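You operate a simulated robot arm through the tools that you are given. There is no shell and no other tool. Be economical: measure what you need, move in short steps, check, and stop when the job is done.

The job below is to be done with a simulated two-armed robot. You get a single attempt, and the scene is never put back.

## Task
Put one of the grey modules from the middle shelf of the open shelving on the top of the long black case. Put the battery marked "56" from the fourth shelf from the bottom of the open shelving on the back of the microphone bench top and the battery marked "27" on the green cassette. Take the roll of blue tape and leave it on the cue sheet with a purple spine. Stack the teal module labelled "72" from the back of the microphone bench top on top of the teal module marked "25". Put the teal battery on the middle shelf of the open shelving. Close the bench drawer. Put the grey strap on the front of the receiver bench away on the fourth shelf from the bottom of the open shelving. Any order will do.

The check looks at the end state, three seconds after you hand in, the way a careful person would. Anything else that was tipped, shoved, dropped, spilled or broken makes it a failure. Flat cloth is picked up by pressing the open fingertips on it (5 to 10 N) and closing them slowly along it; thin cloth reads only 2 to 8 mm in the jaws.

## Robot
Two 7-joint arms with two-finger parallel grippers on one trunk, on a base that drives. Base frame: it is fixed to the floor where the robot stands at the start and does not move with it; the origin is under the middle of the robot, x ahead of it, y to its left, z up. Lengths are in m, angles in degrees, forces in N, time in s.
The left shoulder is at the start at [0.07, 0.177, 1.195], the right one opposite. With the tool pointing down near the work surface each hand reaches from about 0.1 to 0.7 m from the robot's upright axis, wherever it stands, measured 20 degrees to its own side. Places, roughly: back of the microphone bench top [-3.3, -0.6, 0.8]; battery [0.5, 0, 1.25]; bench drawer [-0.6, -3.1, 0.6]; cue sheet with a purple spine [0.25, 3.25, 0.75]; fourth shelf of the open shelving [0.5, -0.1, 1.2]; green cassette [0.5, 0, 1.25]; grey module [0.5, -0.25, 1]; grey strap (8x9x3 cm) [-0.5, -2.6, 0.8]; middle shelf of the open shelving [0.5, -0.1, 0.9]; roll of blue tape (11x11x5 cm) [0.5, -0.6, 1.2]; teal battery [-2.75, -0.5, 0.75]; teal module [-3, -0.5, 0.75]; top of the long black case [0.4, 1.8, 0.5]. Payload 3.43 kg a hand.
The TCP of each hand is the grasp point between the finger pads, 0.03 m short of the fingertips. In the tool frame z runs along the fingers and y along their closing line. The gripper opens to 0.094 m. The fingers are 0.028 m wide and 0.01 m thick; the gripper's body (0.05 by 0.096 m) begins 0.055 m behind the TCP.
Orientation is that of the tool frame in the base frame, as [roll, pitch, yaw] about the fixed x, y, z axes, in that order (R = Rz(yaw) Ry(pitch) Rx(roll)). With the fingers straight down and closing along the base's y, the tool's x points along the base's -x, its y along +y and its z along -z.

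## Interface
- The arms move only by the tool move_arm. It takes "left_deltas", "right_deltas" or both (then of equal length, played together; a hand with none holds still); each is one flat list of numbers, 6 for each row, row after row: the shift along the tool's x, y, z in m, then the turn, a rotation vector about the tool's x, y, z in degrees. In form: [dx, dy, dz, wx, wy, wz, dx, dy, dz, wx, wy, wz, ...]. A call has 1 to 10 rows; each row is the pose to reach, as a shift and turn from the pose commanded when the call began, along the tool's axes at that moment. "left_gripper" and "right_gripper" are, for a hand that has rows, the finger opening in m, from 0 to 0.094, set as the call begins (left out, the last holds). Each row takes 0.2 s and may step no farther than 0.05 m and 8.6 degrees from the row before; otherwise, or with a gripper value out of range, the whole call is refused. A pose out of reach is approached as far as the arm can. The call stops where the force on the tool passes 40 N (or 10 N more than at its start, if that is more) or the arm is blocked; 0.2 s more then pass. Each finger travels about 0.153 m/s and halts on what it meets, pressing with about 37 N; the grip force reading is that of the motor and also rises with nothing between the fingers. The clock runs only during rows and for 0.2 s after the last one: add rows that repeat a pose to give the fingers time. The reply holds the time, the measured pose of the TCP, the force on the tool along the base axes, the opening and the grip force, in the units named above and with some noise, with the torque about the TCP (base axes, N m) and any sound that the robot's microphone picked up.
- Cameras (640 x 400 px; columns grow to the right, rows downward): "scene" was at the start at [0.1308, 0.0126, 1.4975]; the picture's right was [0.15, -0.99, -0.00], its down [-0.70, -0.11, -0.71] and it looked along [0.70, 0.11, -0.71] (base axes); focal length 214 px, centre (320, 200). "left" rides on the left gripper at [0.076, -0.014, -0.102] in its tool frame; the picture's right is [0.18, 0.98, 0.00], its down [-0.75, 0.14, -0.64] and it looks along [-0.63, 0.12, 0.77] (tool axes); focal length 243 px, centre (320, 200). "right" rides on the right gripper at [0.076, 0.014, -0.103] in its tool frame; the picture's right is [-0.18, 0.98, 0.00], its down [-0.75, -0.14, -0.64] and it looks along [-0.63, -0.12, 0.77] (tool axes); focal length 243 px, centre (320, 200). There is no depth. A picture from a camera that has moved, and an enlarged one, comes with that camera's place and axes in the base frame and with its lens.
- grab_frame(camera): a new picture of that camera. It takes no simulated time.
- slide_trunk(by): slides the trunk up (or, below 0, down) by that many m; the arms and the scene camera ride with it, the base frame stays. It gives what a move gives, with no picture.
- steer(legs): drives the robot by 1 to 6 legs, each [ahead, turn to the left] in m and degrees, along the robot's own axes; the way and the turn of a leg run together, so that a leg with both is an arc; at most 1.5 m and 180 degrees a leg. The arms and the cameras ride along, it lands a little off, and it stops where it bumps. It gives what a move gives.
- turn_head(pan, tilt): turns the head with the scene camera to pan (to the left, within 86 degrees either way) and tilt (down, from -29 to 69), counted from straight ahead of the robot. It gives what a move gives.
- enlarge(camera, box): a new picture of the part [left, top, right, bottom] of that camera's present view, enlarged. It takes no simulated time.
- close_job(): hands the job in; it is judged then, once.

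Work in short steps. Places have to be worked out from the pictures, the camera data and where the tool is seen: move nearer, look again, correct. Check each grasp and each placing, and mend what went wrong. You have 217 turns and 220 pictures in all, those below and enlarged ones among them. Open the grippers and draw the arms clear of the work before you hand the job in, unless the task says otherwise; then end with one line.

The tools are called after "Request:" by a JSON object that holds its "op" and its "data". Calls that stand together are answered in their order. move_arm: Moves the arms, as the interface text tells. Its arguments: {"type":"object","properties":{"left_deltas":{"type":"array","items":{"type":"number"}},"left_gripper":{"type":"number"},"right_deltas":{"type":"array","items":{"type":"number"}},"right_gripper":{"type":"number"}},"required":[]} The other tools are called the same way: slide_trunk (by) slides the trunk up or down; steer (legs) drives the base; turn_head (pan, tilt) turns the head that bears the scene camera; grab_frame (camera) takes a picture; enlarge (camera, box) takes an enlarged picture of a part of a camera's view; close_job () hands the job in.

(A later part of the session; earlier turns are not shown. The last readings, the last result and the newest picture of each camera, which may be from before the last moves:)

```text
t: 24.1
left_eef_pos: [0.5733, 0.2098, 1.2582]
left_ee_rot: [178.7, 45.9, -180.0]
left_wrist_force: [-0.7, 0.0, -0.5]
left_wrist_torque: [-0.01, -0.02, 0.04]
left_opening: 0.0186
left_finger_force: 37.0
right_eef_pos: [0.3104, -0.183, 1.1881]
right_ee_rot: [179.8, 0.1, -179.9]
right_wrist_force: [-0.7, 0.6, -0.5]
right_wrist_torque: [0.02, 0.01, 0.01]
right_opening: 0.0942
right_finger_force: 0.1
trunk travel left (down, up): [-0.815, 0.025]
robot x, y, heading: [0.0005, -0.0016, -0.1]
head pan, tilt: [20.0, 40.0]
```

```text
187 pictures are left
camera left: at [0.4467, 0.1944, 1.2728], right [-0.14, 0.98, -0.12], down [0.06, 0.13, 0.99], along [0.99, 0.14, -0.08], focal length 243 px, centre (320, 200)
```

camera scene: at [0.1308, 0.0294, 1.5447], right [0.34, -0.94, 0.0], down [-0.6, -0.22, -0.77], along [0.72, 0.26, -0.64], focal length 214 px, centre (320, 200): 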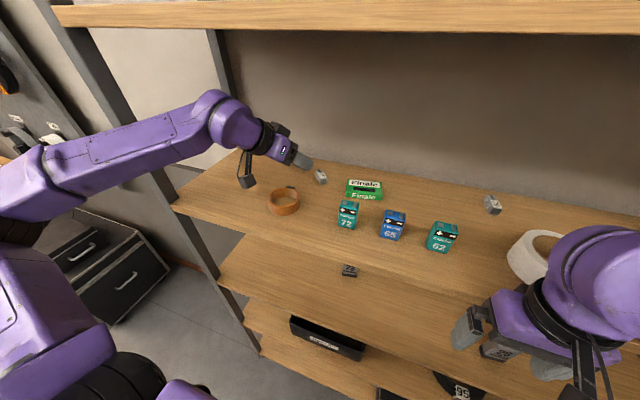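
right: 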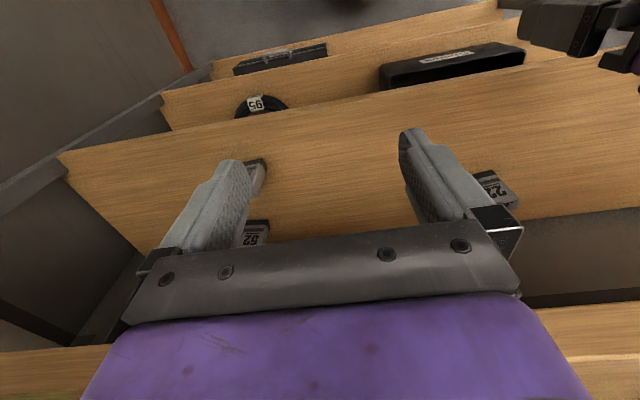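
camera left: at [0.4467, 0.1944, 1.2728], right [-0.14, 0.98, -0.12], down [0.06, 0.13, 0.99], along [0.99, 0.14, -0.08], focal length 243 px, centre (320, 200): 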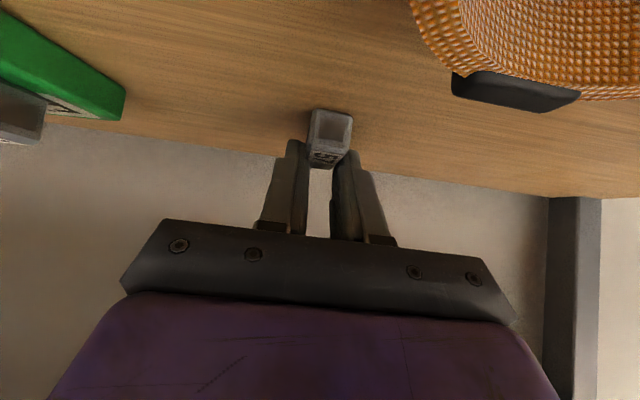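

Lower a couple of mm and release with a small opening.

Request:
{"op": "move_arm", "data": {"left_deltas": [0.0015, 0, 0.0015, 0, 0, 0]}}

Request:
{"op": "move_arm", "data": {"left_deltas": [0, 0, 0, 0, 0, 0, 0, 0, 0, 0, 0, 0], "left_gripper": 0.05}}

Request:
{"op": "enlarge", "data": {"camera": "scene", "box": [230, 140, 390, 240]}}

```text
t: 24.5
left_eef_pos: [0.571, 0.2115, 1.2554]
left_ee_rot: [178.8, 46.0, -179.9]
left_wrist_force: [0.1, 1.0, 2.9]
left_wrist_torque: [0.01, -0.16, 0.01]
left_opening: 0.0187
left_finger_force: 36.9
right_eef_pos: [0.3088, -0.1818, 1.1898]
right_ee_rot: [179.8, 0.1, -179.8]
right_wrist_force: [0.1, 0.7, 0.0]
right_wrist_torque: [0.01, 0.0, 0.0]
right_opening: 0.094
right_finger_force: 0.1
trunk travel left (down, up): [-0.815, 0.025]
robot x, y, heading: [0.0036, -0.0044, 0.1]
head pan, tilt: [20.0, 40.0]
```

```text
t: 25.1
left_eef_pos: [0.5714, 0.2104, 1.2546]
left_ee_rot: [178.9, 46.0, -179.8]
left_wrist_force: [0.5, 0.5, 0.0]
left_wrist_torque: [0.01, 0.02, 0.0]
left_opening: 0.0497
left_finger_force: 0.1
right_eef_pos: [0.309, -0.1821, 1.19]
right_ee_rot: [179.8, 0.0, -179.9]
right_wrist_force: [0.2, -0.5, -0.5]
right_wrist_torque: [0.0, -0.03, 0.03]
right_opening: 0.094
right_finger_force: 0.1
trunk travel left (down, up): [-0.815, 0.025]
robot x, y, heading: [-0.0013, -0.0003, 0.0]
head pan, tilt: [20.0, 40.0]
```

```text
4.00 times, centred on (310, 190) of scene
camera zoom: at [0.13, 0.0296, 1.5447], right [0.34, -0.94, 0.0], down [-0.6, -0.22, -0.77], along [0.72, 0.26, -0.64], focal length 858 px, centre (360, 240)
```

zoom: 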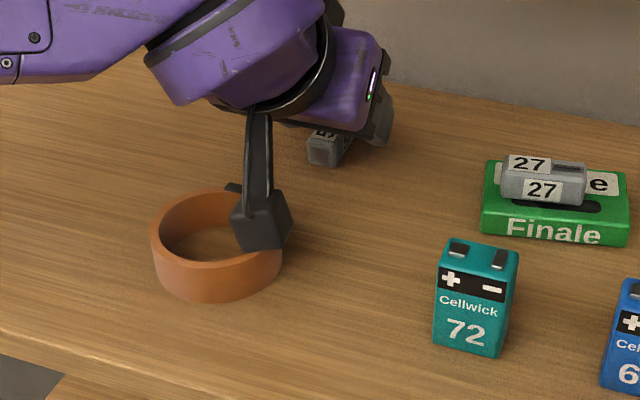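

Released without disturbance. Rise straight up, then pull the hand out of the shelf.

Request:
{"op": "move_arm", "data": {"left_deltas": [-0.014, 0, -0.014, 0, 0, 0, -0.028, 0, -0.028, 0, 0, 0, -0.043, 0, -0.042, 0, 0, 0, -0.015, 0.02, -0.071, 0, 0, 0, 0.013, 0.04, -0.1, 0, 0, 0, 0.041, 0.04, -0.129, 0, 0, 0, 0.069, 0.04, -0.158, 0, 0, 0, 0.097, 0.04, -0.187, 0, 0, 0, 0.125, 0.04, -0.216, 0, 0, 0]}}

Request:
{"op": "enlarge", "data": {"camera": "scene", "box": [230, 140, 390, 240]}}

```text
t: 27.1
left_eef_pos: [0.3284, 0.246, 1.325]
left_ee_rot: [178.8, 45.8, -179.9]
left_wrist_force: [-0.5, 0.8, -0.2]
left_wrist_torque: [-0.02, 0.02, -0.02]
left_opening: 0.0501
left_finger_force: 0.1
left hand out of reach, approached as far as the arm can: row 9
right_eef_pos: [0.3098, -0.1821, 1.1893]
right_ee_rot: [179.9, 0.1, -179.9]
right_wrist_force: [-0.8, -0.6, 0.2]
right_wrist_torque: [-0.03, -0.02, -0.01]
right_opening: 0.0942
right_finger_force: 0.0
trunk travel left (down, up): [-0.815, 0.025]
robot x, y, heading: [-0.0046, -0.0002, -0.0]
head pan, tilt: [20.0, 40.0]
```

```text
4.00 times, centred on (310, 190) of scene
camera zoom: at [0.1292, 0.0292, 1.5448], right [0.34, -0.94, 0.0], down [-0.6, -0.22, -0.77], along [0.72, 0.26, -0.64], focal length 858 px, centre (360, 240)
```

zoom: 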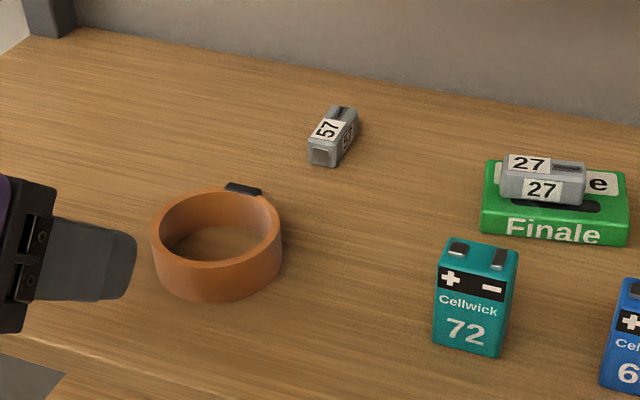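

57 is back as it was. Now the blue tape: look right.

Request:
{"op": "turn_head", "data": {"pan": -60, "tilt": 25}}

Request:
{"op": "grab_frame", "data": {"camera": "scene"}}

Request:
{"op": "enlarge", "data": {"camera": "scene", "box": [220, 130, 420, 255]}}

```text
t: 28.6
left_eef_pos: [0.3303, 0.2451, 1.3247]
left_ee_rot: [178.7, 45.9, -179.9]
left_wrist_force: [0.4, 0.6, -0.6]
left_wrist_torque: [-0.01, 0.02, -0.04]
left_opening: 0.0499
left_finger_force: 0.0
right_eef_pos: [0.3106, -0.1827, 1.1902]
right_ee_rot: [179.9, 0.1, -180.0]
right_wrist_force: [0.3, 0.6, -0.2]
right_wrist_torque: [0.02, -0.03, -0.01]
right_opening: 0.0938
right_finger_force: 0.0
trunk travel left (down, up): [-0.815, 0.025]
robot x, y, heading: [-0.002, 0.002, -0.1]
head pan, tilt: [-60.0, 25.0]
```

```text
184 pictures are left
camera scene: at [0.0965, -0.0793, 1.568], right [-0.87, -0.5, 0.0], down [-0.21, 0.37, -0.91], along [0.45, -0.78, -0.42], focal length 214 px, centre (320, 200)
```

scene: 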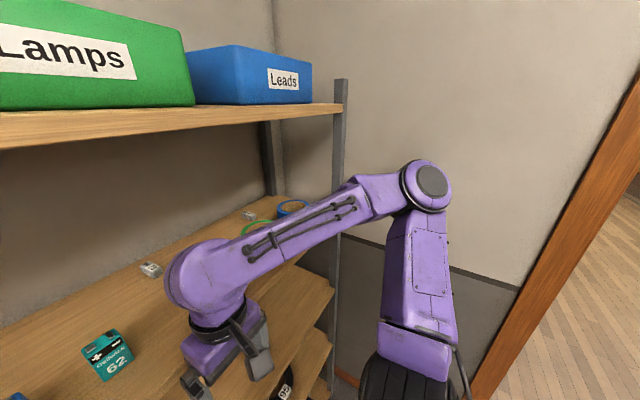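

```text
3.20 times, centred on (320, 192) of scene
camera zoom: at [0.0965, -0.0793, 1.568], right [-0.87, -0.5, 0.0], down [-0.21, 0.37, -0.91], along [0.45, -0.78, -0.42], focal length 686 px, centre (320, 224)
```

zoom: 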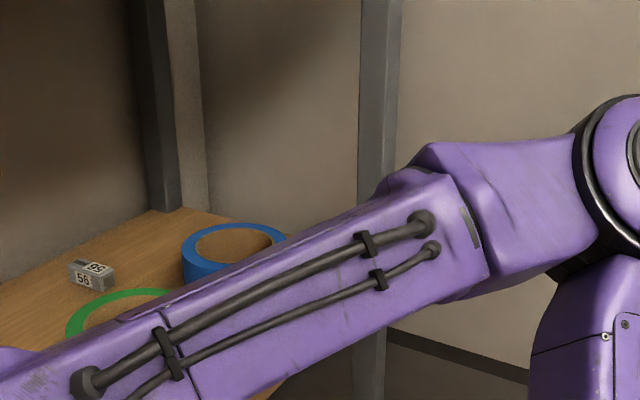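

Move the right hand to a tilted ready pose in front of the shelf, clearing the view.

Request:
{"op": "move_arm", "data": {"right_deltas": [0.01, -0.015, -0.022, 0, -6.4, 0, 0.02, -0.03, -0.043, 0, -12.8, 0, 0.03, -0.045, -0.064, 0, -19.3, 0, 0.04, -0.06, -0.086, 0, -25.7, 0, 0.05, -0.075, -0.107, 0, -32.1, 0, 0.06, -0.09, -0.129, 0, -38.6, 0, 0.06, -0.1, -0.15, 0, -45, 0]}}

Request:
{"op": "grab_frame", "data": {"camera": "scene"}}

Request:
{"op": "grab_frame", "data": {"camera": "right"}}

```text
t: 30.2
left_eef_pos: [0.3291, 0.2462, 1.3247]
left_ee_rot: [178.8, 45.8, -179.9]
left_wrist_force: [-0.3, 0.2, 0.2]
left_wrist_torque: [-0.02, -0.04, 0.02]
left_opening: 0.05
left_finger_force: 0.0
right_eef_pos: [0.2495, -0.2839, 1.3476]
right_ee_rot: [179.9, 45.1, -179.9]
right_wrist_force: [-0.4, 0.5, -0.6]
right_wrist_torque: [0.01, 0.03, 0.01]
right_opening: 0.094
right_finger_force: 0.0
right hand out of reach, approached as far as the arm can: row 3, 4, 5, 6, 7
trunk travel left (down, up): [-0.815, 0.025]
robot x, y, heading: [-0.0001, -0.0002, -0.1]
head pan, tilt: [-60.0, 25.0]
```

```text
182 pictures are left
camera scene: at [0.0957, -0.0801, 1.5681], right [-0.87, -0.5, 0.0], down [-0.21, 0.37, -0.91], along [0.45, -0.78, -0.42], focal length 214 px, centre (320, 200)
```

scene: 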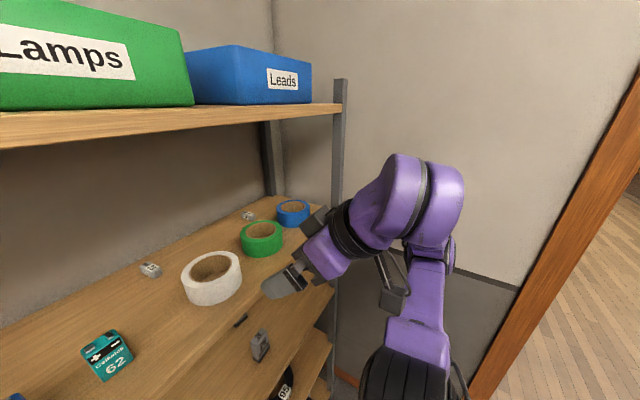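

```text
181 pictures are left
camera right: at [0.1232, -0.2716, 1.3665], right [0.13, 0.98, 0.13], down [0.08, -0.14, 0.99], along [0.99, -0.12, -0.09], focal length 243 px, centre (320, 200)
```

right: 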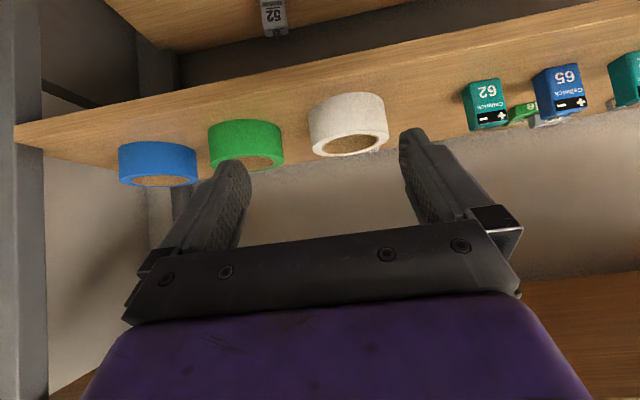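

Clear view now. Zoom on the tapes.

Request:
{"op": "enlarge", "data": {"camera": "scene", "box": [220, 180, 340, 255]}}

Request:
{"op": "enlarge", "data": {"camera": "right", "box": [80, 100, 320, 250]}}

```text
5.33 times, centred on (280, 218) of scene
camera zoom: at [0.0957, -0.0801, 1.5681], right [-0.87, -0.5, 0.0], down [-0.21, 0.37, -0.91], along [0.45, -0.78, -0.42], focal length 1144 px, centre (533, 107)
```

zoom: 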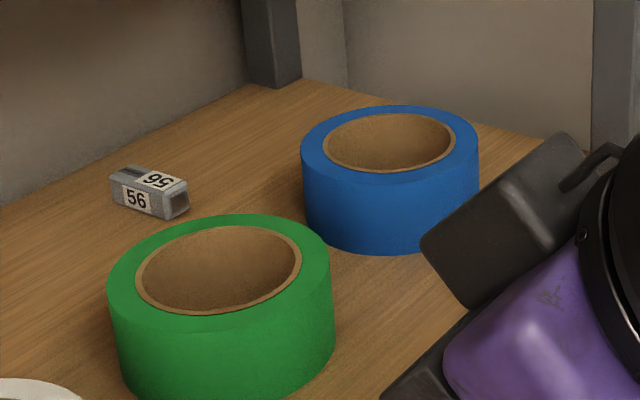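

```text
2.67 times, centred on (200, 175) of right
camera zoom: at [0.1232, -0.2716, 1.3665], right [0.13, 0.98, 0.13], down [0.08, -0.14, 0.99], along [0.99, -0.12, -0.09], focal length 647 px, centre (640, 267)
```

zoom: 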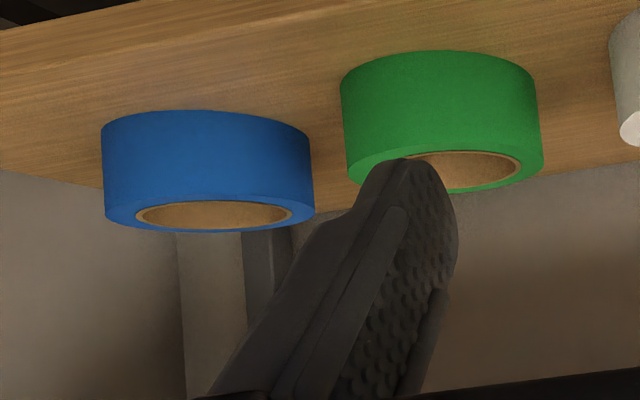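

Blue tape: centre ≈(0.467,−0.558), outer radius 5.1 cm, wall ≈1.2 cm, top z≈1.268. I'll grip its +y wall with one finger inside the hole; first hover with a 5 cm opening.

Request:
{"op": "move_arm", "data": {"right_deltas": [-0.0157, -0.038, 0.02, 0, 0, 0, -0.0313, -0.0763, 0.04, 0, 0, 0, -0.047, -0.1145, 0.06, 0, 0, 0, -0.0627, -0.1527, 0.079, 0, 0, 0, -0.078, -0.191, 0.099, 0, 0, 0, -0.094, -0.229, 0.119, 0, 0, 0], "right_gripper": 0.05}}

Request:
{"op": "grab_frame", "data": {"camera": "right"}}

Request:
{"op": "grab_frame", "data": {"camera": "scene"}}

```text
t: 31.6
left_eef_pos: [0.3307, 0.2461, 1.3248]
left_ee_rot: [178.9, 45.8, -179.9]
left_wrist_force: [0.4, -0.4, 0.5]
left_wrist_torque: [-0.03, 0.04, -0.05]
left_opening: 0.0504
left_finger_force: 0.0
right_eef_pos: [0.403, -0.5147, 1.3309]
right_ee_rot: [179.9, 44.9, -180.0]
right_wrist_force: [0.8, -1.1, -0.7]
right_wrist_torque: [0.01, 0.03, 0.0]
right_opening: 0.0499
right_finger_force: 0.1
trunk travel left (down, up): [-0.815, 0.025]
robot x, y, heading: [0.0024, 0.0023, 0.3]
head pan, tilt: [-60.0, 25.0]
```

```text
178 pictures are left
camera right: at [0.2767, -0.5017, 1.3491], right [0.13, 0.98, 0.13], down [0.08, -0.14, 0.99], along [0.99, -0.12, -0.1], focal length 243 px, centre (320, 200)
```

right: 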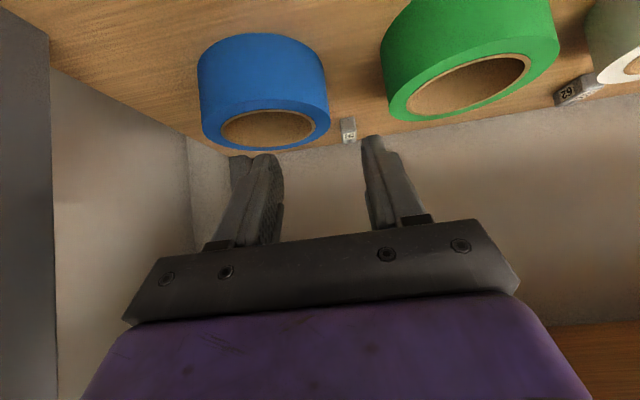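

```text
177 pictures are left
camera scene: at [0.0975, -0.0806, 1.5679], right [-0.87, -0.5, 0.0], down [-0.21, 0.37, -0.91], along [0.45, -0.78, -0.42], focal length 214 px, centre (320, 200)
```

scene: 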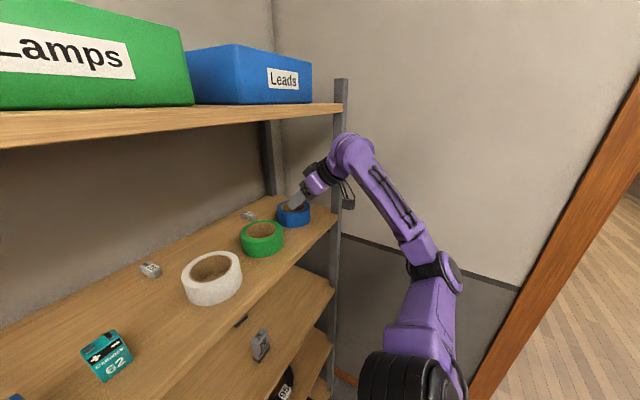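

Tape centre refined to (0.462,−0.558). Advance diagonally so the inner finger enters the hole.

Request:
{"op": "move_arm", "data": {"right_deltas": [0.002, 0.002, 0.019, 0, 0, 0, 0.004, 0.002, 0.037, 0, 0, 0, 0.006, 0.002, 0.056, 0, 0, 0, 0.0085, 0.002, 0.073, 0, 0, 0]}}

Request:
{"op": "grab_frame", "data": {"camera": "right"}}

Request:
{"op": "enlarge", "data": {"camera": "scene", "box": [220, 180, 340, 255]}}

```text
t: 32.6
left_eef_pos: [0.3287, 0.2467, 1.3246]
left_ee_rot: [178.8, 45.9, -179.8]
left_wrist_force: [-0.2, 0.0, 0.2]
left_wrist_torque: [0.0, 0.03, -0.01]
left_opening: 0.0499
left_finger_force: 0.0
right_eef_pos: [0.4485, -0.5113, 1.2712]
right_ee_rot: [179.9, 45.0, -180.0]
right_wrist_force: [-0.5, -0.2, 0.6]
right_wrist_torque: [0.01, 0.03, -0.01]
right_opening: 0.0501
right_finger_force: 0.0
trunk travel left (down, up): [-0.815, 0.025]
robot x, y, heading: [-0.0007, -0.001, 0.1]
head pan, tilt: [-60.0, 25.0]
```

```text
176 pictures are left
camera right: at [0.3224, -0.4978, 1.2907], right [0.13, 0.98, 0.13], down [0.08, -0.14, 0.99], along [0.99, -0.12, -0.1], focal length 243 px, centre (320, 200)
```

right: 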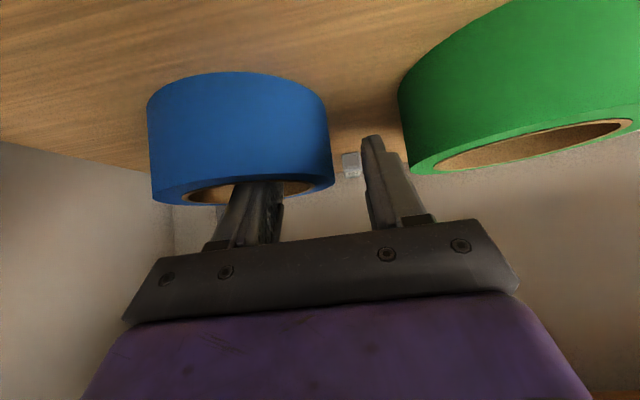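

```text
5.33 times, centred on (280, 218) of scene
camera zoom: at [0.096, -0.0792, 1.5681], right [-0.87, -0.5, 0.0], down [-0.21, 0.37, -0.91], along [0.45, -0.79, -0.42], focal length 1144 px, centre (533, 107)
```

zoom: 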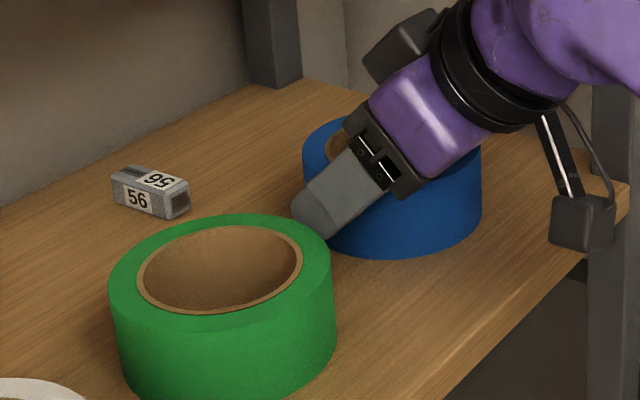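

Straddling the wall properly. Close.

Request:
{"op": "move_arm", "data": {"right_deltas": [0, 0, 0, 0, 0, 0, 0, 0, 0, 0, 0, 0, 0, 0, 0, 0, 0, 0], "right_gripper": 0.0}}

Request:
{"op": "grab_frame", "data": {"camera": "right"}}

```text
t: 33.4
left_eef_pos: [0.329, 0.247, 1.3248]
left_ee_rot: [178.9, 45.9, -179.8]
left_wrist_force: [-0.2, -0.4, 0.3]
left_wrist_torque: [0.01, -0.02, -0.02]
left_opening: 0.0499
left_finger_force: 0.0
right_eef_pos: [0.4488, -0.5108, 1.2728]
right_ee_rot: [179.8, 45.1, 179.9]
right_wrist_force: [-0.4, 1.0, 5.5]
right_wrist_torque: [-0.01, 0.34, 0.02]
right_opening: 0.0255
right_finger_force: 37.2
trunk travel left (down, up): [-0.815, 0.025]
robot x, y, heading: [0.0019, -0.0008, -0.3]
head pan, tilt: [-60.0, 25.0]
```

```text
174 pictures are left
camera right: at [0.3221, -0.4972, 1.2915], right [0.13, 0.98, 0.13], down [0.08, -0.14, 0.99], along [0.99, -0.12, -0.09], focal length 243 px, centre (320, 200)
```

right: 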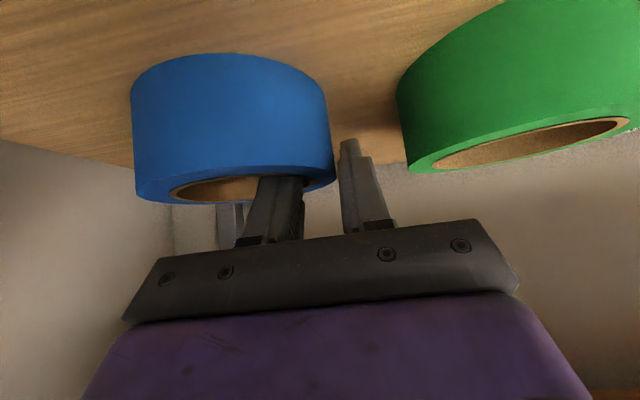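

Opening halted at 25 mm with grip force. Lift 4 cm and check the tape comes along.

Request:
{"op": "move_arm", "data": {"right_deltas": [-0.007, 0, -0.007, 0, 0, 0, -0.014, 0, -0.014, 0, 0, 0, -0.028, 0, -0.028, 0, 0, 0]}}

Request:
{"op": "grab_frame", "data": {"camera": "scene"}}

Request:
{"op": "grab_frame", "data": {"camera": "right"}}

```text
t: 34.2
left_eef_pos: [0.3306, 0.2457, 1.3239]
left_ee_rot: [178.8, 45.8, -179.9]
left_wrist_force: [-0.9, 0.1, 0.0]
left_wrist_torque: [0.03, 0.01, 0.04]
left_opening: 0.05
left_finger_force: 0.1
right_eef_pos: [0.4476, -0.51, 1.3086]
right_ee_rot: [179.7, 45.0, 180.0]
right_wrist_force: [0.0, -0.1, -2.1]
right_wrist_torque: [0.05, 0.01, -0.02]
right_opening: 0.0253
right_finger_force: 36.7
trunk travel left (down, up): [-0.815, 0.025]
robot x, y, heading: [0.0042, -0.0026, 0.2]
head pan, tilt: [-60.0, 25.0]
```

```text
173 pictures are left
camera scene: at [0.0969, -0.0796, 1.568], right [-0.87, -0.5, 0.0], down [-0.21, 0.37, -0.91], along [0.45, -0.78, -0.42], focal length 214 px, centre (320, 200)
```

scene: 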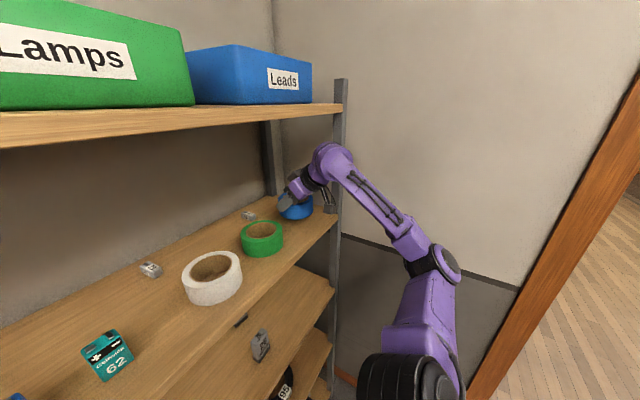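

```text
172 pictures are left
camera right: at [0.3221, -0.497, 1.3272], right [0.13, 0.98, 0.13], down [0.08, -0.14, 0.99], along [0.99, -0.12, -0.1], focal length 243 px, centre (320, 200)
```

right: 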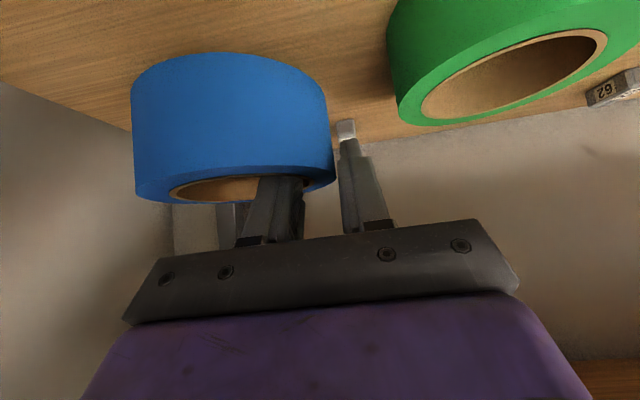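

Tape held. Retract it out of the shelf bay.

Request:
{"op": "move_arm", "data": {"right_deltas": [0.029, 0.018, -0.029, 0, 0, 0, 0.058, 0.036, -0.058, 0, 0, 0, 0.087, 0.054, -0.087, 0, 0, 0, 0.116, 0.072, -0.116, 0, 0, 0, 0.145, 0.09, -0.145, 0, 0, 0]}}

Request:
{"op": "turn_head", "data": {"pan": 0, "tilt": 55}}

Request:
{"op": "grab_frame", "data": {"camera": "scene"}}

```text
t: 35.4
left_eef_pos: [0.3267, 0.2469, 1.325]
left_ee_rot: [178.9, 46.0, -179.8]
left_wrist_force: [0.1, 0.6, -0.2]
left_wrist_torque: [0.0, -0.02, -0.01]
left_opening: 0.05
left_finger_force: 0.1
right_eef_pos: [0.2344, -0.4198, 1.3116]
right_ee_rot: [-180.0, 45.1, -179.9]
right_wrist_force: [-1.1, 0.1, -2.3]
right_wrist_torque: [0.04, 0.05, 0.04]
right_opening: 0.0252
right_finger_force: 36.8
trunk travel left (down, up): [-0.815, 0.025]
robot x, y, heading: [0.004, 0.0006, 0.1]
head pan, tilt: [-60.0, 25.0]
```

```text
t: 36.7
left_eef_pos: [0.329, 0.2461, 1.325]
left_ee_rot: [178.8, 45.8, -180.0]
left_wrist_force: [0.5, 0.0, 0.6]
left_wrist_torque: [0.01, 0.03, 0.02]
left_opening: 0.05
left_finger_force: 0.0
right_eef_pos: [0.2393, -0.4223, 1.3109]
right_ee_rot: [179.9, 45.2, 180.0]
right_wrist_force: [0.2, -0.3, -2.2]
right_wrist_torque: [0.08, 0.0, 0.01]
right_opening: 0.0254
right_finger_force: 37.2
trunk travel left (down, up): [-0.815, 0.025]
robot x, y, heading: [-0.0013, 0.004, -0.2]
head pan, tilt: [0.0, 55.0]
```

```text
171 pictures are left
camera scene: at [0.1226, -0.0001, 1.524], right [0.0, -1.0, 0.0], down [-0.82, 0.0, -0.57], along [0.57, 0.0, -0.82], focal length 214 px, centre (320, 200)
```

scene: 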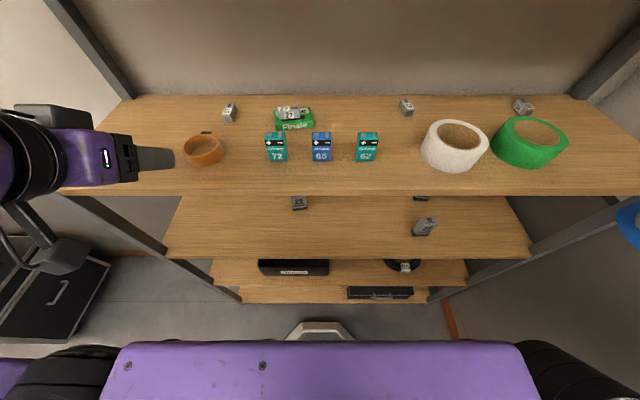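

The middle shelf (top ≈0.87) holds grey modules. Back off 12 cm for clearance, then lower the trunk 0.35 m.

Request:
{"op": "steer", "data": {"legs": [[-0.12, 0]]}}

Request:
{"op": "slide_trunk", "data": {"by": -0.35}}

Request:
{"op": "turn_head", "data": {"pan": 0, "tilt": 35}}

Request:
{"op": "grab_frame", "data": {"camera": "scene"}}

```text
t: 38.0
left_eef_pos: [0.2138, 0.2447, 1.3247]
left_ee_rot: [178.9, 45.8, -180.0]
left_wrist_force: [0.1, -1.0, 0.7]
left_wrist_torque: [0.05, 0.0, -0.02]
left_opening: 0.0502
left_finger_force: 0.1
right_eef_pos: [0.1205, -0.4234, 1.3104]
right_ee_rot: [179.8, 45.0, 179.9]
right_wrist_force: [-0.2, -0.2, -1.4]
right_wrist_torque: [0.07, 0.01, 0.02]
right_opening: 0.0253
right_finger_force: 37.0
trunk travel left (down, up): [-0.815, 0.025]
robot x, y, heading: [-0.1179, -0.0013, 0.0]
head pan, tilt: [0.0, 55.0]
```

```text
t: 41.4
left_eef_pos: [0.2097, 0.2458, 0.9745]
left_ee_rot: [178.8, 45.9, -180.0]
left_wrist_force: [0.9, -0.1, -0.4]
left_wrist_torque: [-0.03, -0.02, 0.0]
left_opening: 0.0499
left_finger_force: 0.1
right_eef_pos: [0.1193, -0.4234, 0.9612]
right_ee_rot: [179.8, 45.1, 179.9]
right_wrist_force: [0.0, 0.0, -1.6]
right_wrist_torque: [0.09, -0.01, 0.03]
right_opening: 0.0254
right_finger_force: 37.7
trunk travel left (down, up): [-0.465, 0.375]
robot x, y, heading: [-0.119, 0.0012, -0.2]
head pan, tilt: [0.0, 55.0]
```

```text
t: 42.2
left_eef_pos: [0.2116, 0.2447, 0.974]
left_ee_rot: [178.8, 45.8, 180.0]
left_wrist_force: [0.3, 0.4, -0.3]
left_wrist_torque: [0.03, 0.01, -0.04]
left_opening: 0.0501
left_finger_force: 0.1
right_eef_pos: [0.1189, -0.4225, 0.9615]
right_ee_rot: [179.8, 45.1, 179.9]
right_wrist_force: [-0.6, 0.4, -2.3]
right_wrist_torque: [0.08, -0.01, -0.03]
right_opening: 0.0252
right_finger_force: 37.1
trunk travel left (down, up): [-0.465, 0.375]
robot x, y, heading: [-0.1179, 0.0, -0.2]
head pan, tilt: [0.0, 35.0]
```

```text
170 pictures are left
camera scene: at [0.0198, -0.0003, 1.2022], right [0.0, -1.0, 0.0], down [-0.57, 0.0, -0.82], along [0.82, 0.0, -0.57], focal length 214 px, centre (320, 200)
```

scene: 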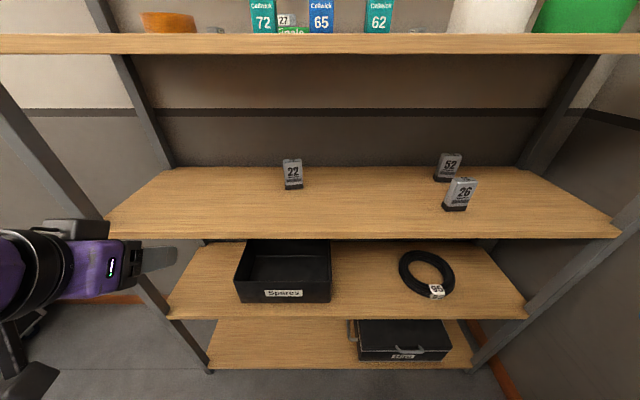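

Three modules: 22, 52, 26. I'll take the isolated 22; zoom to measure it.

Request:
{"op": "enlarge", "data": {"camera": "scene", "box": [250, 140, 346, 200]}}

Request:
{"op": "grab_frame", "data": {"camera": "left"}}

```text
6.67 times, centred on (298, 170) of scene
camera zoom: at [0.0198, -0.0003, 1.2022], right [0.0, -1.0, 0.0], down [-0.57, 0.0, -0.82], along [0.82, 0.0, -0.57], focal length 1430 px, centre (467, 400)
```

zoom: 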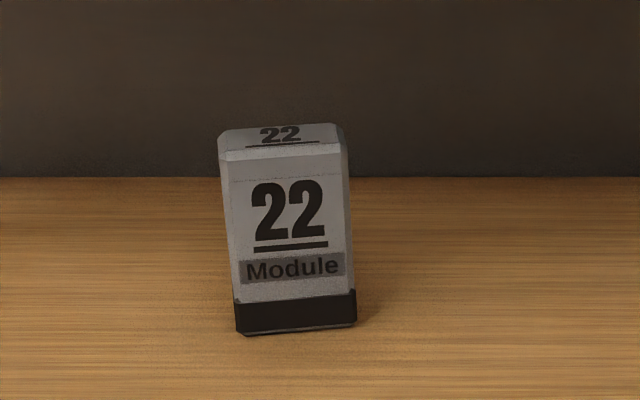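

```text
168 pictures are left
camera left: at [0.0851, 0.2305, 0.9903], right [-0.14, 0.98, -0.12], down [0.06, 0.13, 0.99], along [0.99, 0.13, -0.08], focal length 243 px, centre (320, 200)
```

left: 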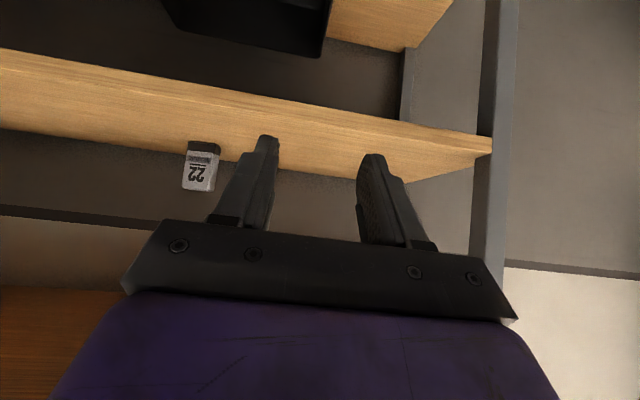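

Module 22: ~5×2.5×8 cm, centre ≈(0.549,0.074), base z≈0.88, yaw≈8°. Approach with the left hand to a hover in front.

Request:
{"op": "move_arm", "data": {"left_deltas": [-0.0237, -0.026, 0.0263, -0.8, 0, -0.8, -0.0474, -0.052, 0.0526, -1.6, 0, -1.6, -0.071, -0.078, 0.079, -2.4, 0, -2.4, -0.095, -0.105, 0.105, -3.3, 0, -3.2, -0.1186, -0.131, 0.131, -4.1, 0, -4, -0.142, -0.157, 0.158, -4.9, 0, -4.8, -0.166, -0.183, 0.184, -5.7, 0, -5.6], "left_gripper": 0.08}}

Request:
{"op": "grab_frame", "data": {"camera": "left"}}

Request:
{"op": "grab_frame", "data": {"camera": "scene"}}

```text
t: 43.8
left_eef_pos: [0.4629, 0.0624, 0.9655]
left_ee_rot: [178.8, 45.9, -171.9]
left_wrist_force: [0.2, -1.1, 0.2]
left_wrist_torque: [0.03, 0.0, 0.03]
left_opening: 0.0799
left_finger_force: 0.0
right_eef_pos: [0.1206, -0.4242, 0.9607]
right_ee_rot: [179.6, 45.1, 179.8]
right_wrist_force: [0.4, 0.1, -2.6]
right_wrist_torque: [0.1, -0.02, 0.0]
right_opening: 0.0253
right_finger_force: 37.4
trunk travel left (down, up): [-0.465, 0.375]
robot x, y, heading: [-0.1232, 0.0018, -0.2]
head pan, tilt: [0.0, 35.0]
```

```text
167 pictures are left
camera left: at [0.3395, 0.0309, 0.9801], right [-0.28, 0.95, -0.12], down [0.04, 0.14, 0.99], along [0.96, 0.27, -0.08], focal length 243 px, centre (320, 200)
```

left: 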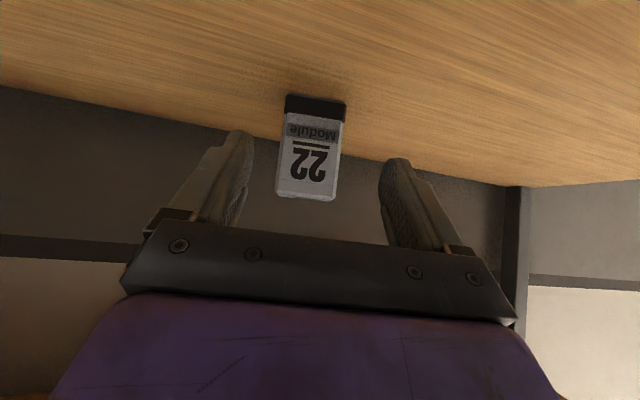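

```text
166 pictures are left
camera scene: at [0.021, -0.0017, 1.2021], right [0.0, -1.0, 0.0], down [-0.57, 0.0, -0.82], along [0.82, 0.0, -0.57], focal length 214 px, centre (320, 200)
```

scene: 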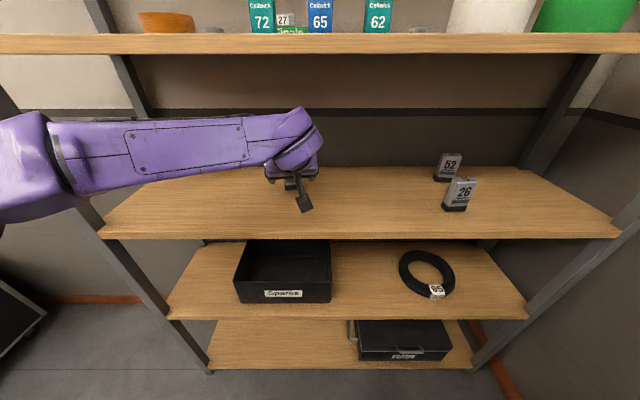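

Aligned. Advance to straddle the module.

Request:
{"op": "move_arm", "data": {"left_deltas": [-0.0122, 0, 0.0233, 0, 0, 0, -0.0243, 0, 0.0467, 0, 0, 0, -0.0365, 0, 0.07, 0, 0, 0]}}

Request:
{"op": "grab_frame", "data": {"camera": "left"}}

```text
t: 44.6
left_eef_pos: [0.5372, 0.0765, 0.9391]
left_ee_rot: [178.9, 45.8, -171.9]
left_wrist_force: [0.4, -1.2, -1.2]
left_wrist_torque: [0.01, 0.01, -0.01]
left_opening: 0.0799
left_finger_force: 0.0
right_eef_pos: [0.1199, -0.4216, 0.9603]
right_ee_rot: [179.8, 45.0, 179.8]
right_wrist_force: [0.3, -0.8, -2.2]
right_wrist_torque: [0.08, 0.0, 0.03]
right_opening: 0.0252
right_finger_force: 36.8
trunk travel left (down, up): [-0.465, 0.375]
robot x, y, heading: [-0.1161, -0.0006, -0.2]
head pan, tilt: [0.0, 35.0]
```

```text
165 pictures are left
camera left: at [0.4148, 0.0448, 0.9552], right [-0.28, 0.95, -0.12], down [0.04, 0.14, 0.99], along [0.96, 0.27, -0.08], focal length 243 px, centre (320, 200)
```

left: 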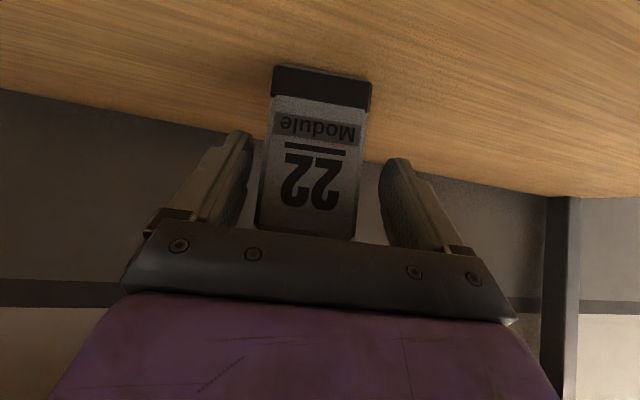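

Straddled. Small lateral correction and close.

Request:
{"op": "move_arm", "data": {"left_deltas": [0, -0.003, 0.004, 0, 0, 0]}}

Request:
{"op": "move_arm", "data": {"left_deltas": [0, 0, 0, 0, 0, 0, 0, 0, 0, 0, 0, 0], "left_gripper": 0.03}}

Request:
{"op": "move_arm", "data": {"left_deltas": [-0.014, 0, -0.014, 0, 0, 0, -0.03, 0, -0.03, 0, 0, 0]}}

Request:
{"op": "grab_frame", "data": {"camera": "left"}}

```text
t: 45.0
left_eef_pos: [0.5401, 0.0747, 0.9358]
left_ee_rot: [178.9, 45.9, -172.0]
left_wrist_force: [1.4, -0.2, 0.1]
left_wrist_torque: [0.04, 0.0, 0.0]
left_opening: 0.08
left_finger_force: 0.1
right_eef_pos: [0.1186, -0.423, 0.96]
right_ee_rot: [179.8, 45.2, 179.9]
right_wrist_force: [0.1, -0.4, -1.8]
right_wrist_torque: [0.08, 0.02, -0.03]
right_opening: 0.0249
right_finger_force: 36.9
trunk travel left (down, up): [-0.465, 0.375]
robot x, y, heading: [-0.1168, -0.0002, 0.0]
head pan, tilt: [0.0, 35.0]
```

```text
t: 45.6
left_eef_pos: [0.5394, 0.0745, 0.9371]
left_ee_rot: [178.9, 46.0, -171.9]
left_wrist_force: [-0.9, -0.4, 1.2]
left_wrist_torque: [-0.06, 0.02, -0.02]
left_opening: 0.0536
left_finger_force: 36.8
right_eef_pos: [0.1181, -0.4228, 0.9615]
right_ee_rot: [179.9, 45.1, 179.8]
right_wrist_force: [0.0, -0.1, -1.4]
right_wrist_torque: [0.08, -0.01, 0.01]
right_opening: 0.0251
right_finger_force: 36.9
trunk travel left (down, up): [-0.465, 0.375]
robot x, y, heading: [-0.1174, -0.0017, -0.1]
head pan, tilt: [0.0, 35.0]
```

```text
t: 46.2
left_eef_pos: [0.5373, 0.0738, 0.9798]
left_ee_rot: [178.8, 45.9, -172.0]
left_wrist_force: [-0.6, -0.8, -0.3]
left_wrist_torque: [-0.01, -0.02, -0.01]
left_opening: 0.054
left_finger_force: 36.9
right_eef_pos: [0.119, -0.4237, 0.9608]
right_ee_rot: [179.8, 45.1, 179.9]
right_wrist_force: [0.4, 0.7, -1.9]
right_wrist_torque: [0.09, 0.03, 0.03]
right_opening: 0.0253
right_finger_force: 36.9
trunk travel left (down, up): [-0.465, 0.375]
robot x, y, heading: [-0.1208, 0.0014, -0.1]
head pan, tilt: [0.0, 35.0]
```

```text
164 pictures are left
camera left: at [0.4159, 0.0409, 0.9947], right [-0.28, 0.95, -0.12], down [0.04, 0.14, 0.99], along [0.96, 0.27, -0.08], focal length 243 px, centre (320, 200)
```

left: 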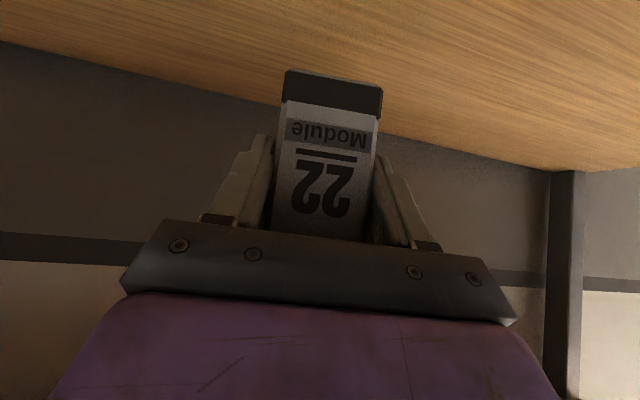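

Module held, base 5.7 cm below the TCP. Retract out of the shelf.

Request:
{"op": "move_arm", "data": {"left_deltas": [0.028, 0.01, -0.029, 0, 0, 0, 0.056, 0.02, -0.057, 0, 0, 0, 0.084, 0.04, -0.086, 0, 0, 0, 0.111, 0.07, -0.115, 0, 0, 0, 0.139, 0.1, -0.144, 0, 0, 0, 0.167, 0.135, -0.172, 0, 0, 0, 0.195, 0.166, -0.201, 0, 0, 0]}}

Request:
{"op": "turn_head", "data": {"pan": 70, "tilt": 20}}

Request:
{"op": "grab_frame", "data": {"camera": "scene"}}

```text
refused: row 5 steps farther than a row can; nothing moved
```

```text
t: 47.6
left_eef_pos: [0.5389, 0.073, 0.9787]
left_ee_rot: [178.9, 46.0, -171.9]
left_wrist_force: [0.0, -0.7, -1.3]
left_wrist_torque: [-0.01, -0.02, 0.01]
left_opening: 0.0537
left_finger_force: 37.3
right_eef_pos: [0.1193, -0.4241, 0.9604]
right_ee_rot: [179.8, 45.0, 179.9]
right_wrist_force: [-0.6, 0.0, -2.3]
right_wrist_torque: [0.04, 0.0, -0.02]
right_opening: 0.025
right_finger_force: 37.0
trunk travel left (down, up): [-0.465, 0.375]
robot x, y, heading: [-0.1202, 0.0041, -0.0]
head pan, tilt: [70.0, 20.0]
```

```text
163 pictures are left
camera scene: at [-0.0359, 0.0872, 1.2261], right [0.94, -0.34, 0.0], down [-0.12, -0.32, -0.94], along [0.32, 0.88, -0.34], focal length 214 px, centre (320, 200)
```

scene: 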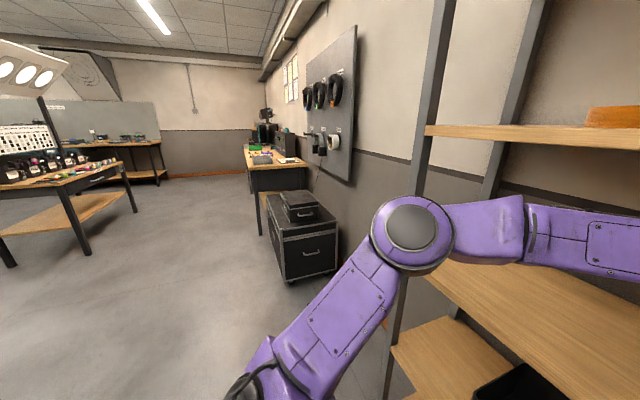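

One row was too long; resend with even steps.

Request:
{"op": "move_arm", "data": {"left_deltas": [0.0244, 0.0208, -0.0251, 0, 0, 0, 0.0488, 0.0415, -0.0502, 0, 0, 0, 0.0731, 0.0623, -0.0754, 0, 0, 0, 0.0975, 0.083, -0.1005, 0, 0, 0, 0.1219, 0.1038, -0.1256, 0, 0, 0, 0.1463, 0.1245, -0.1508, 0, 0, 0, 0.1706, 0.1453, -0.1759, 0, 0, 0, 0.195, 0.166, -0.201, 0, 0, 0]}}

Request:
{"op": "enlarge", "data": {"camera": "scene", "box": [220, 120, 380, 300]}}

```text
t: 49.4
left_eef_pos: [0.2342, 0.1987, 0.9792]
left_ee_rot: [179.0, 46.0, -171.8]
left_wrist_force: [-0.1, 0.6, -0.9]
left_wrist_torque: [-0.04, -0.02, -0.02]
left_opening: 0.0537
left_finger_force: 37.1
right_eef_pos: [0.1199, -0.4219, 0.9605]
right_ee_rot: [180.0, 45.1, 179.9]
right_wrist_force: [1.5, 0.4, -1.5]
right_wrist_torque: [0.06, 0.01, -0.05]
right_opening: 0.025
right_finger_force: 36.9
trunk travel left (down, up): [-0.465, 0.375]
robot x, y, heading: [-0.1183, -0.0018, -0.1]
head pan, tilt: [70.0, 20.0]
```

```text
2.22 times, centred on (300, 210) of scene
camera zoom: at [-0.037, 0.0882, 1.2262], right [0.94, -0.34, 0.0], down [-0.12, -0.32, -0.94], along [0.32, 0.88, -0.34], focal length 477 px, centre (364, 178)
```

zoom: 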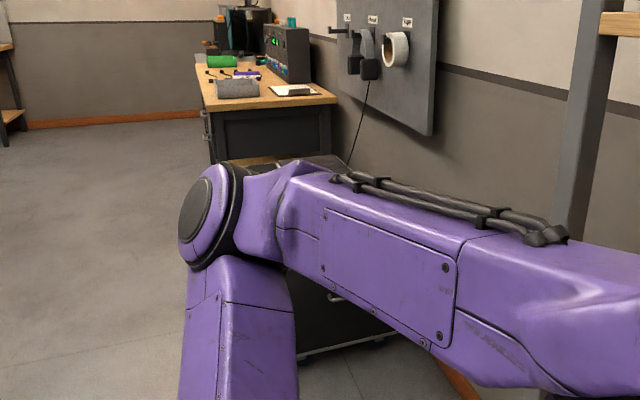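

Both objects are held. Drive: back 0.35, turn left, go 1.8 m along +y, turn to face the case.

Request:
{"op": "steer", "data": {"legs": [[-0.35, 0], [0, 90], [1.5, 0]]}}

Request:
{"op": "turn_head", "data": {"pan": -50, "tilt": 35}}

Request:
{"op": "grab_frame", "data": {"camera": "scene"}}

```text
t: 62.3
left_eef_pos: [-0.649, 1.8212, 0.979]
left_ee_rot: [178.9, 46.0, -81.8]
left_wrist_force: [0.0, -0.7, -0.8]
left_wrist_torque: [0.0, 0.01, 0.01]
left_opening: 0.0533
left_finger_force: 36.4
right_eef_pos: [-0.029, 1.7055, 0.961]
right_ee_rot: [179.8, 45.1, -90.0]
right_wrist_force: [0.4, -0.5, -2.6]
right_wrist_torque: [0.0, 0.12, -0.03]
right_opening: 0.0244
right_finger_force: 37.6
trunk travel left (down, up): [-0.465, 0.375]
robot x, y, heading: [-0.4521, 1.4661, 90.0]
head pan, tilt: [70.0, 20.0]
```

```text
t: 64.3
left_eef_pos: [-0.6497, 1.8207, 0.9785]
left_ee_rot: [178.8, 45.9, -81.8]
left_wrist_force: [-0.4, 0.3, -1.6]
left_wrist_torque: [-0.02, -0.03, 0.0]
left_opening: 0.0536
left_finger_force: 36.7
right_eef_pos: [-0.0289, 1.7042, 0.9608]
right_ee_rot: [179.8, 45.1, -90.1]
right_wrist_force: [0.2, -0.5, -1.4]
right_wrist_torque: [0.01, 0.07, 0.02]
right_opening: 0.0248
right_finger_force: 37.0
trunk travel left (down, up): [-0.465, 0.375]
robot x, y, heading: [-0.4496, 1.4688, 90.1]
head pan, tilt: [-50.0, 35.0]
```

```text
161 pictures are left
camera scene: at [-0.3831, 1.5731, 1.2023], right [0.64, -0.77, 0.0], down [-0.44, -0.37, -0.82], along [0.63, 0.53, -0.57], focal length 214 px, centre (320, 200)
```

scene: 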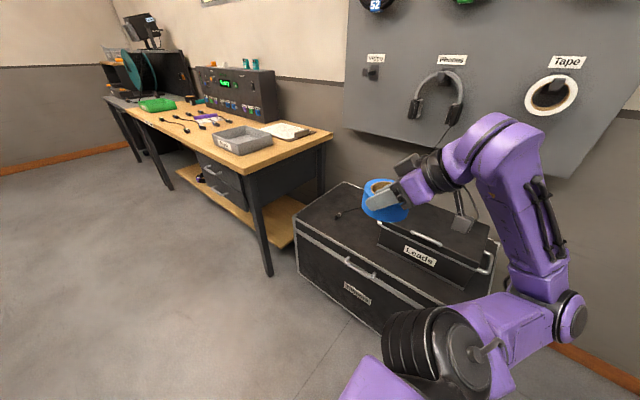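

The large black case's top is z≈0.51 with a smaller "Leads" case on its right. Drive to face its free left part.

Request:
{"op": "steer", "data": {"legs": [[0.5, 0], [0, -90]]}}

Request:
{"op": "turn_head", "data": {"pan": 0, "tilt": 40}}

Request:
{"op": "grab_frame", "data": {"camera": "scene"}}

```text
t: 71.0
left_eef_pos: [-0.102, 2.1523, 0.9788]
left_ee_rot: [178.8, 45.9, -170.9]
left_wrist_force: [-0.1, 0.0, -1.1]
left_wrist_torque: [0.01, -0.02, -0.01]
left_opening: 0.0536
left_finger_force: 37.0
right_eef_pos: [-0.2087, 1.5311, 0.9604]
right_ee_rot: [179.8, 45.1, -179.1]
right_wrist_force: [0.3, 0.0, -1.5]
right_wrist_torque: [0.09, 0.01, 0.01]
right_opening: 0.0242
right_finger_force: 37.0
trunk travel left (down, up): [-0.465, 0.375]
robot x, y, heading: [-0.4536, 1.9471, 1.1]
head pan, tilt: [-50.0, 35.0]
```

```text
t: 72.2
left_eef_pos: [-0.101, 2.1527, 0.9787]
left_ee_rot: [178.9, 46.0, -170.8]
left_wrist_force: [-1.0, -0.2, -0.8]
left_wrist_torque: [-0.02, -0.03, -0.01]
left_opening: 0.054
left_finger_force: 36.9
right_eef_pos: [-0.2083, 1.5307, 0.9611]
right_ee_rot: [179.9, 45.1, -179.1]
right_wrist_force: [0.3, -0.3, -1.7]
right_wrist_torque: [0.04, 0.02, 0.06]
right_opening: 0.0244
right_finger_force: 36.7
trunk travel left (down, up): [-0.465, 0.375]
robot x, y, heading: [-0.4558, 1.9489, 0.8]
head pan, tilt: [0.0, 40.0]
```

```text
160 pictures are left
camera scene: at [-0.3183, 1.9513, 1.1947], right [0.01, -1.0, 0.0], down [-0.64, -0.01, -0.77], along [0.77, 0.01, -0.64], focal length 214 px, centre (320, 200)
```

scene: 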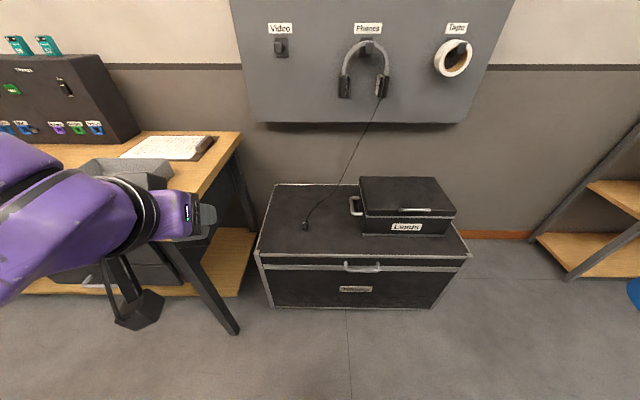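

Free spot on the case's front area near (0.27, 1.90), between the jack at (0.33, 2.03) and the Leads case (y<1.78). Drive ahead 0.15 and lower the trunk 0.25.

Request:
{"op": "steer", "data": {"legs": [[0.15, 0]]}}

Request:
{"op": "slide_trunk", "data": {"by": -0.25}}

Request:
{"op": "grab_frame", "data": {"camera": "scene"}}

```text
t: 73.6
left_eef_pos: [0.0532, 2.1555, 0.9782]
left_ee_rot: [178.8, 45.9, -170.6]
left_wrist_force: [0.4, -0.7, -0.8]
left_wrist_torque: [0.02, 0.03, -0.01]
left_opening: 0.0536
left_finger_force: 36.8
right_eef_pos: [-0.0523, 1.5343, 0.9599]
right_ee_rot: [179.9, 44.9, -179.0]
right_wrist_force: [0.5, 0.4, -2.3]
right_wrist_torque: [0.06, 0.02, 0.04]
right_opening: 0.0243
right_finger_force: 37.1
trunk travel left (down, up): [-0.465, 0.375]
robot x, y, heading: [-0.2974, 1.95, 1.1]
head pan, tilt: [0.0, 40.0]
```

```text
t: 76.2
left_eef_pos: [0.0509, 2.1561, 0.7291]
left_ee_rot: [178.8, 45.9, -170.7]
left_wrist_force: [-0.3, 0.0, -0.9]
left_wrist_torque: [-0.02, -0.02, 0.0]
left_opening: 0.0537
left_finger_force: 36.9
right_eef_pos: [-0.0538, 1.5338, 0.7113]
right_ee_rot: [179.8, 45.1, -178.8]
right_wrist_force: [0.2, 0.5, -2.1]
right_wrist_torque: [0.08, 0.04, -0.03]
right_opening: 0.0244
right_finger_force: 36.9
trunk travel left (down, up): [-0.215, 0.625]
robot x, y, heading: [-0.3003, 1.9527, 1.1]
head pan, tilt: [0.0, 40.0]
```

```text
159 pictures are left
camera scene: at [-0.1644, 1.9545, 0.9447], right [0.02, -1.0, 0.0], down [-0.64, -0.01, -0.77], along [0.77, 0.01, -0.64], focal length 214 px, centre (320, 200)
```

scene: 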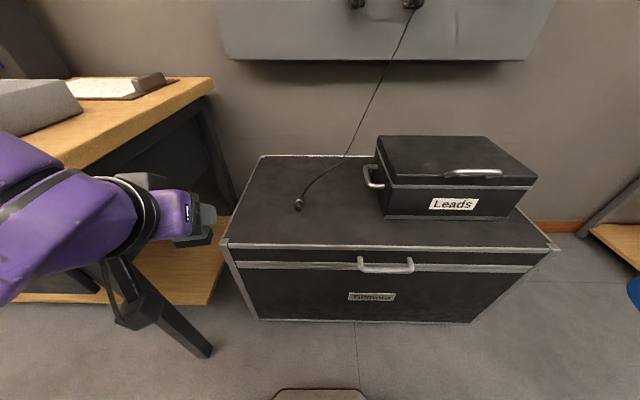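

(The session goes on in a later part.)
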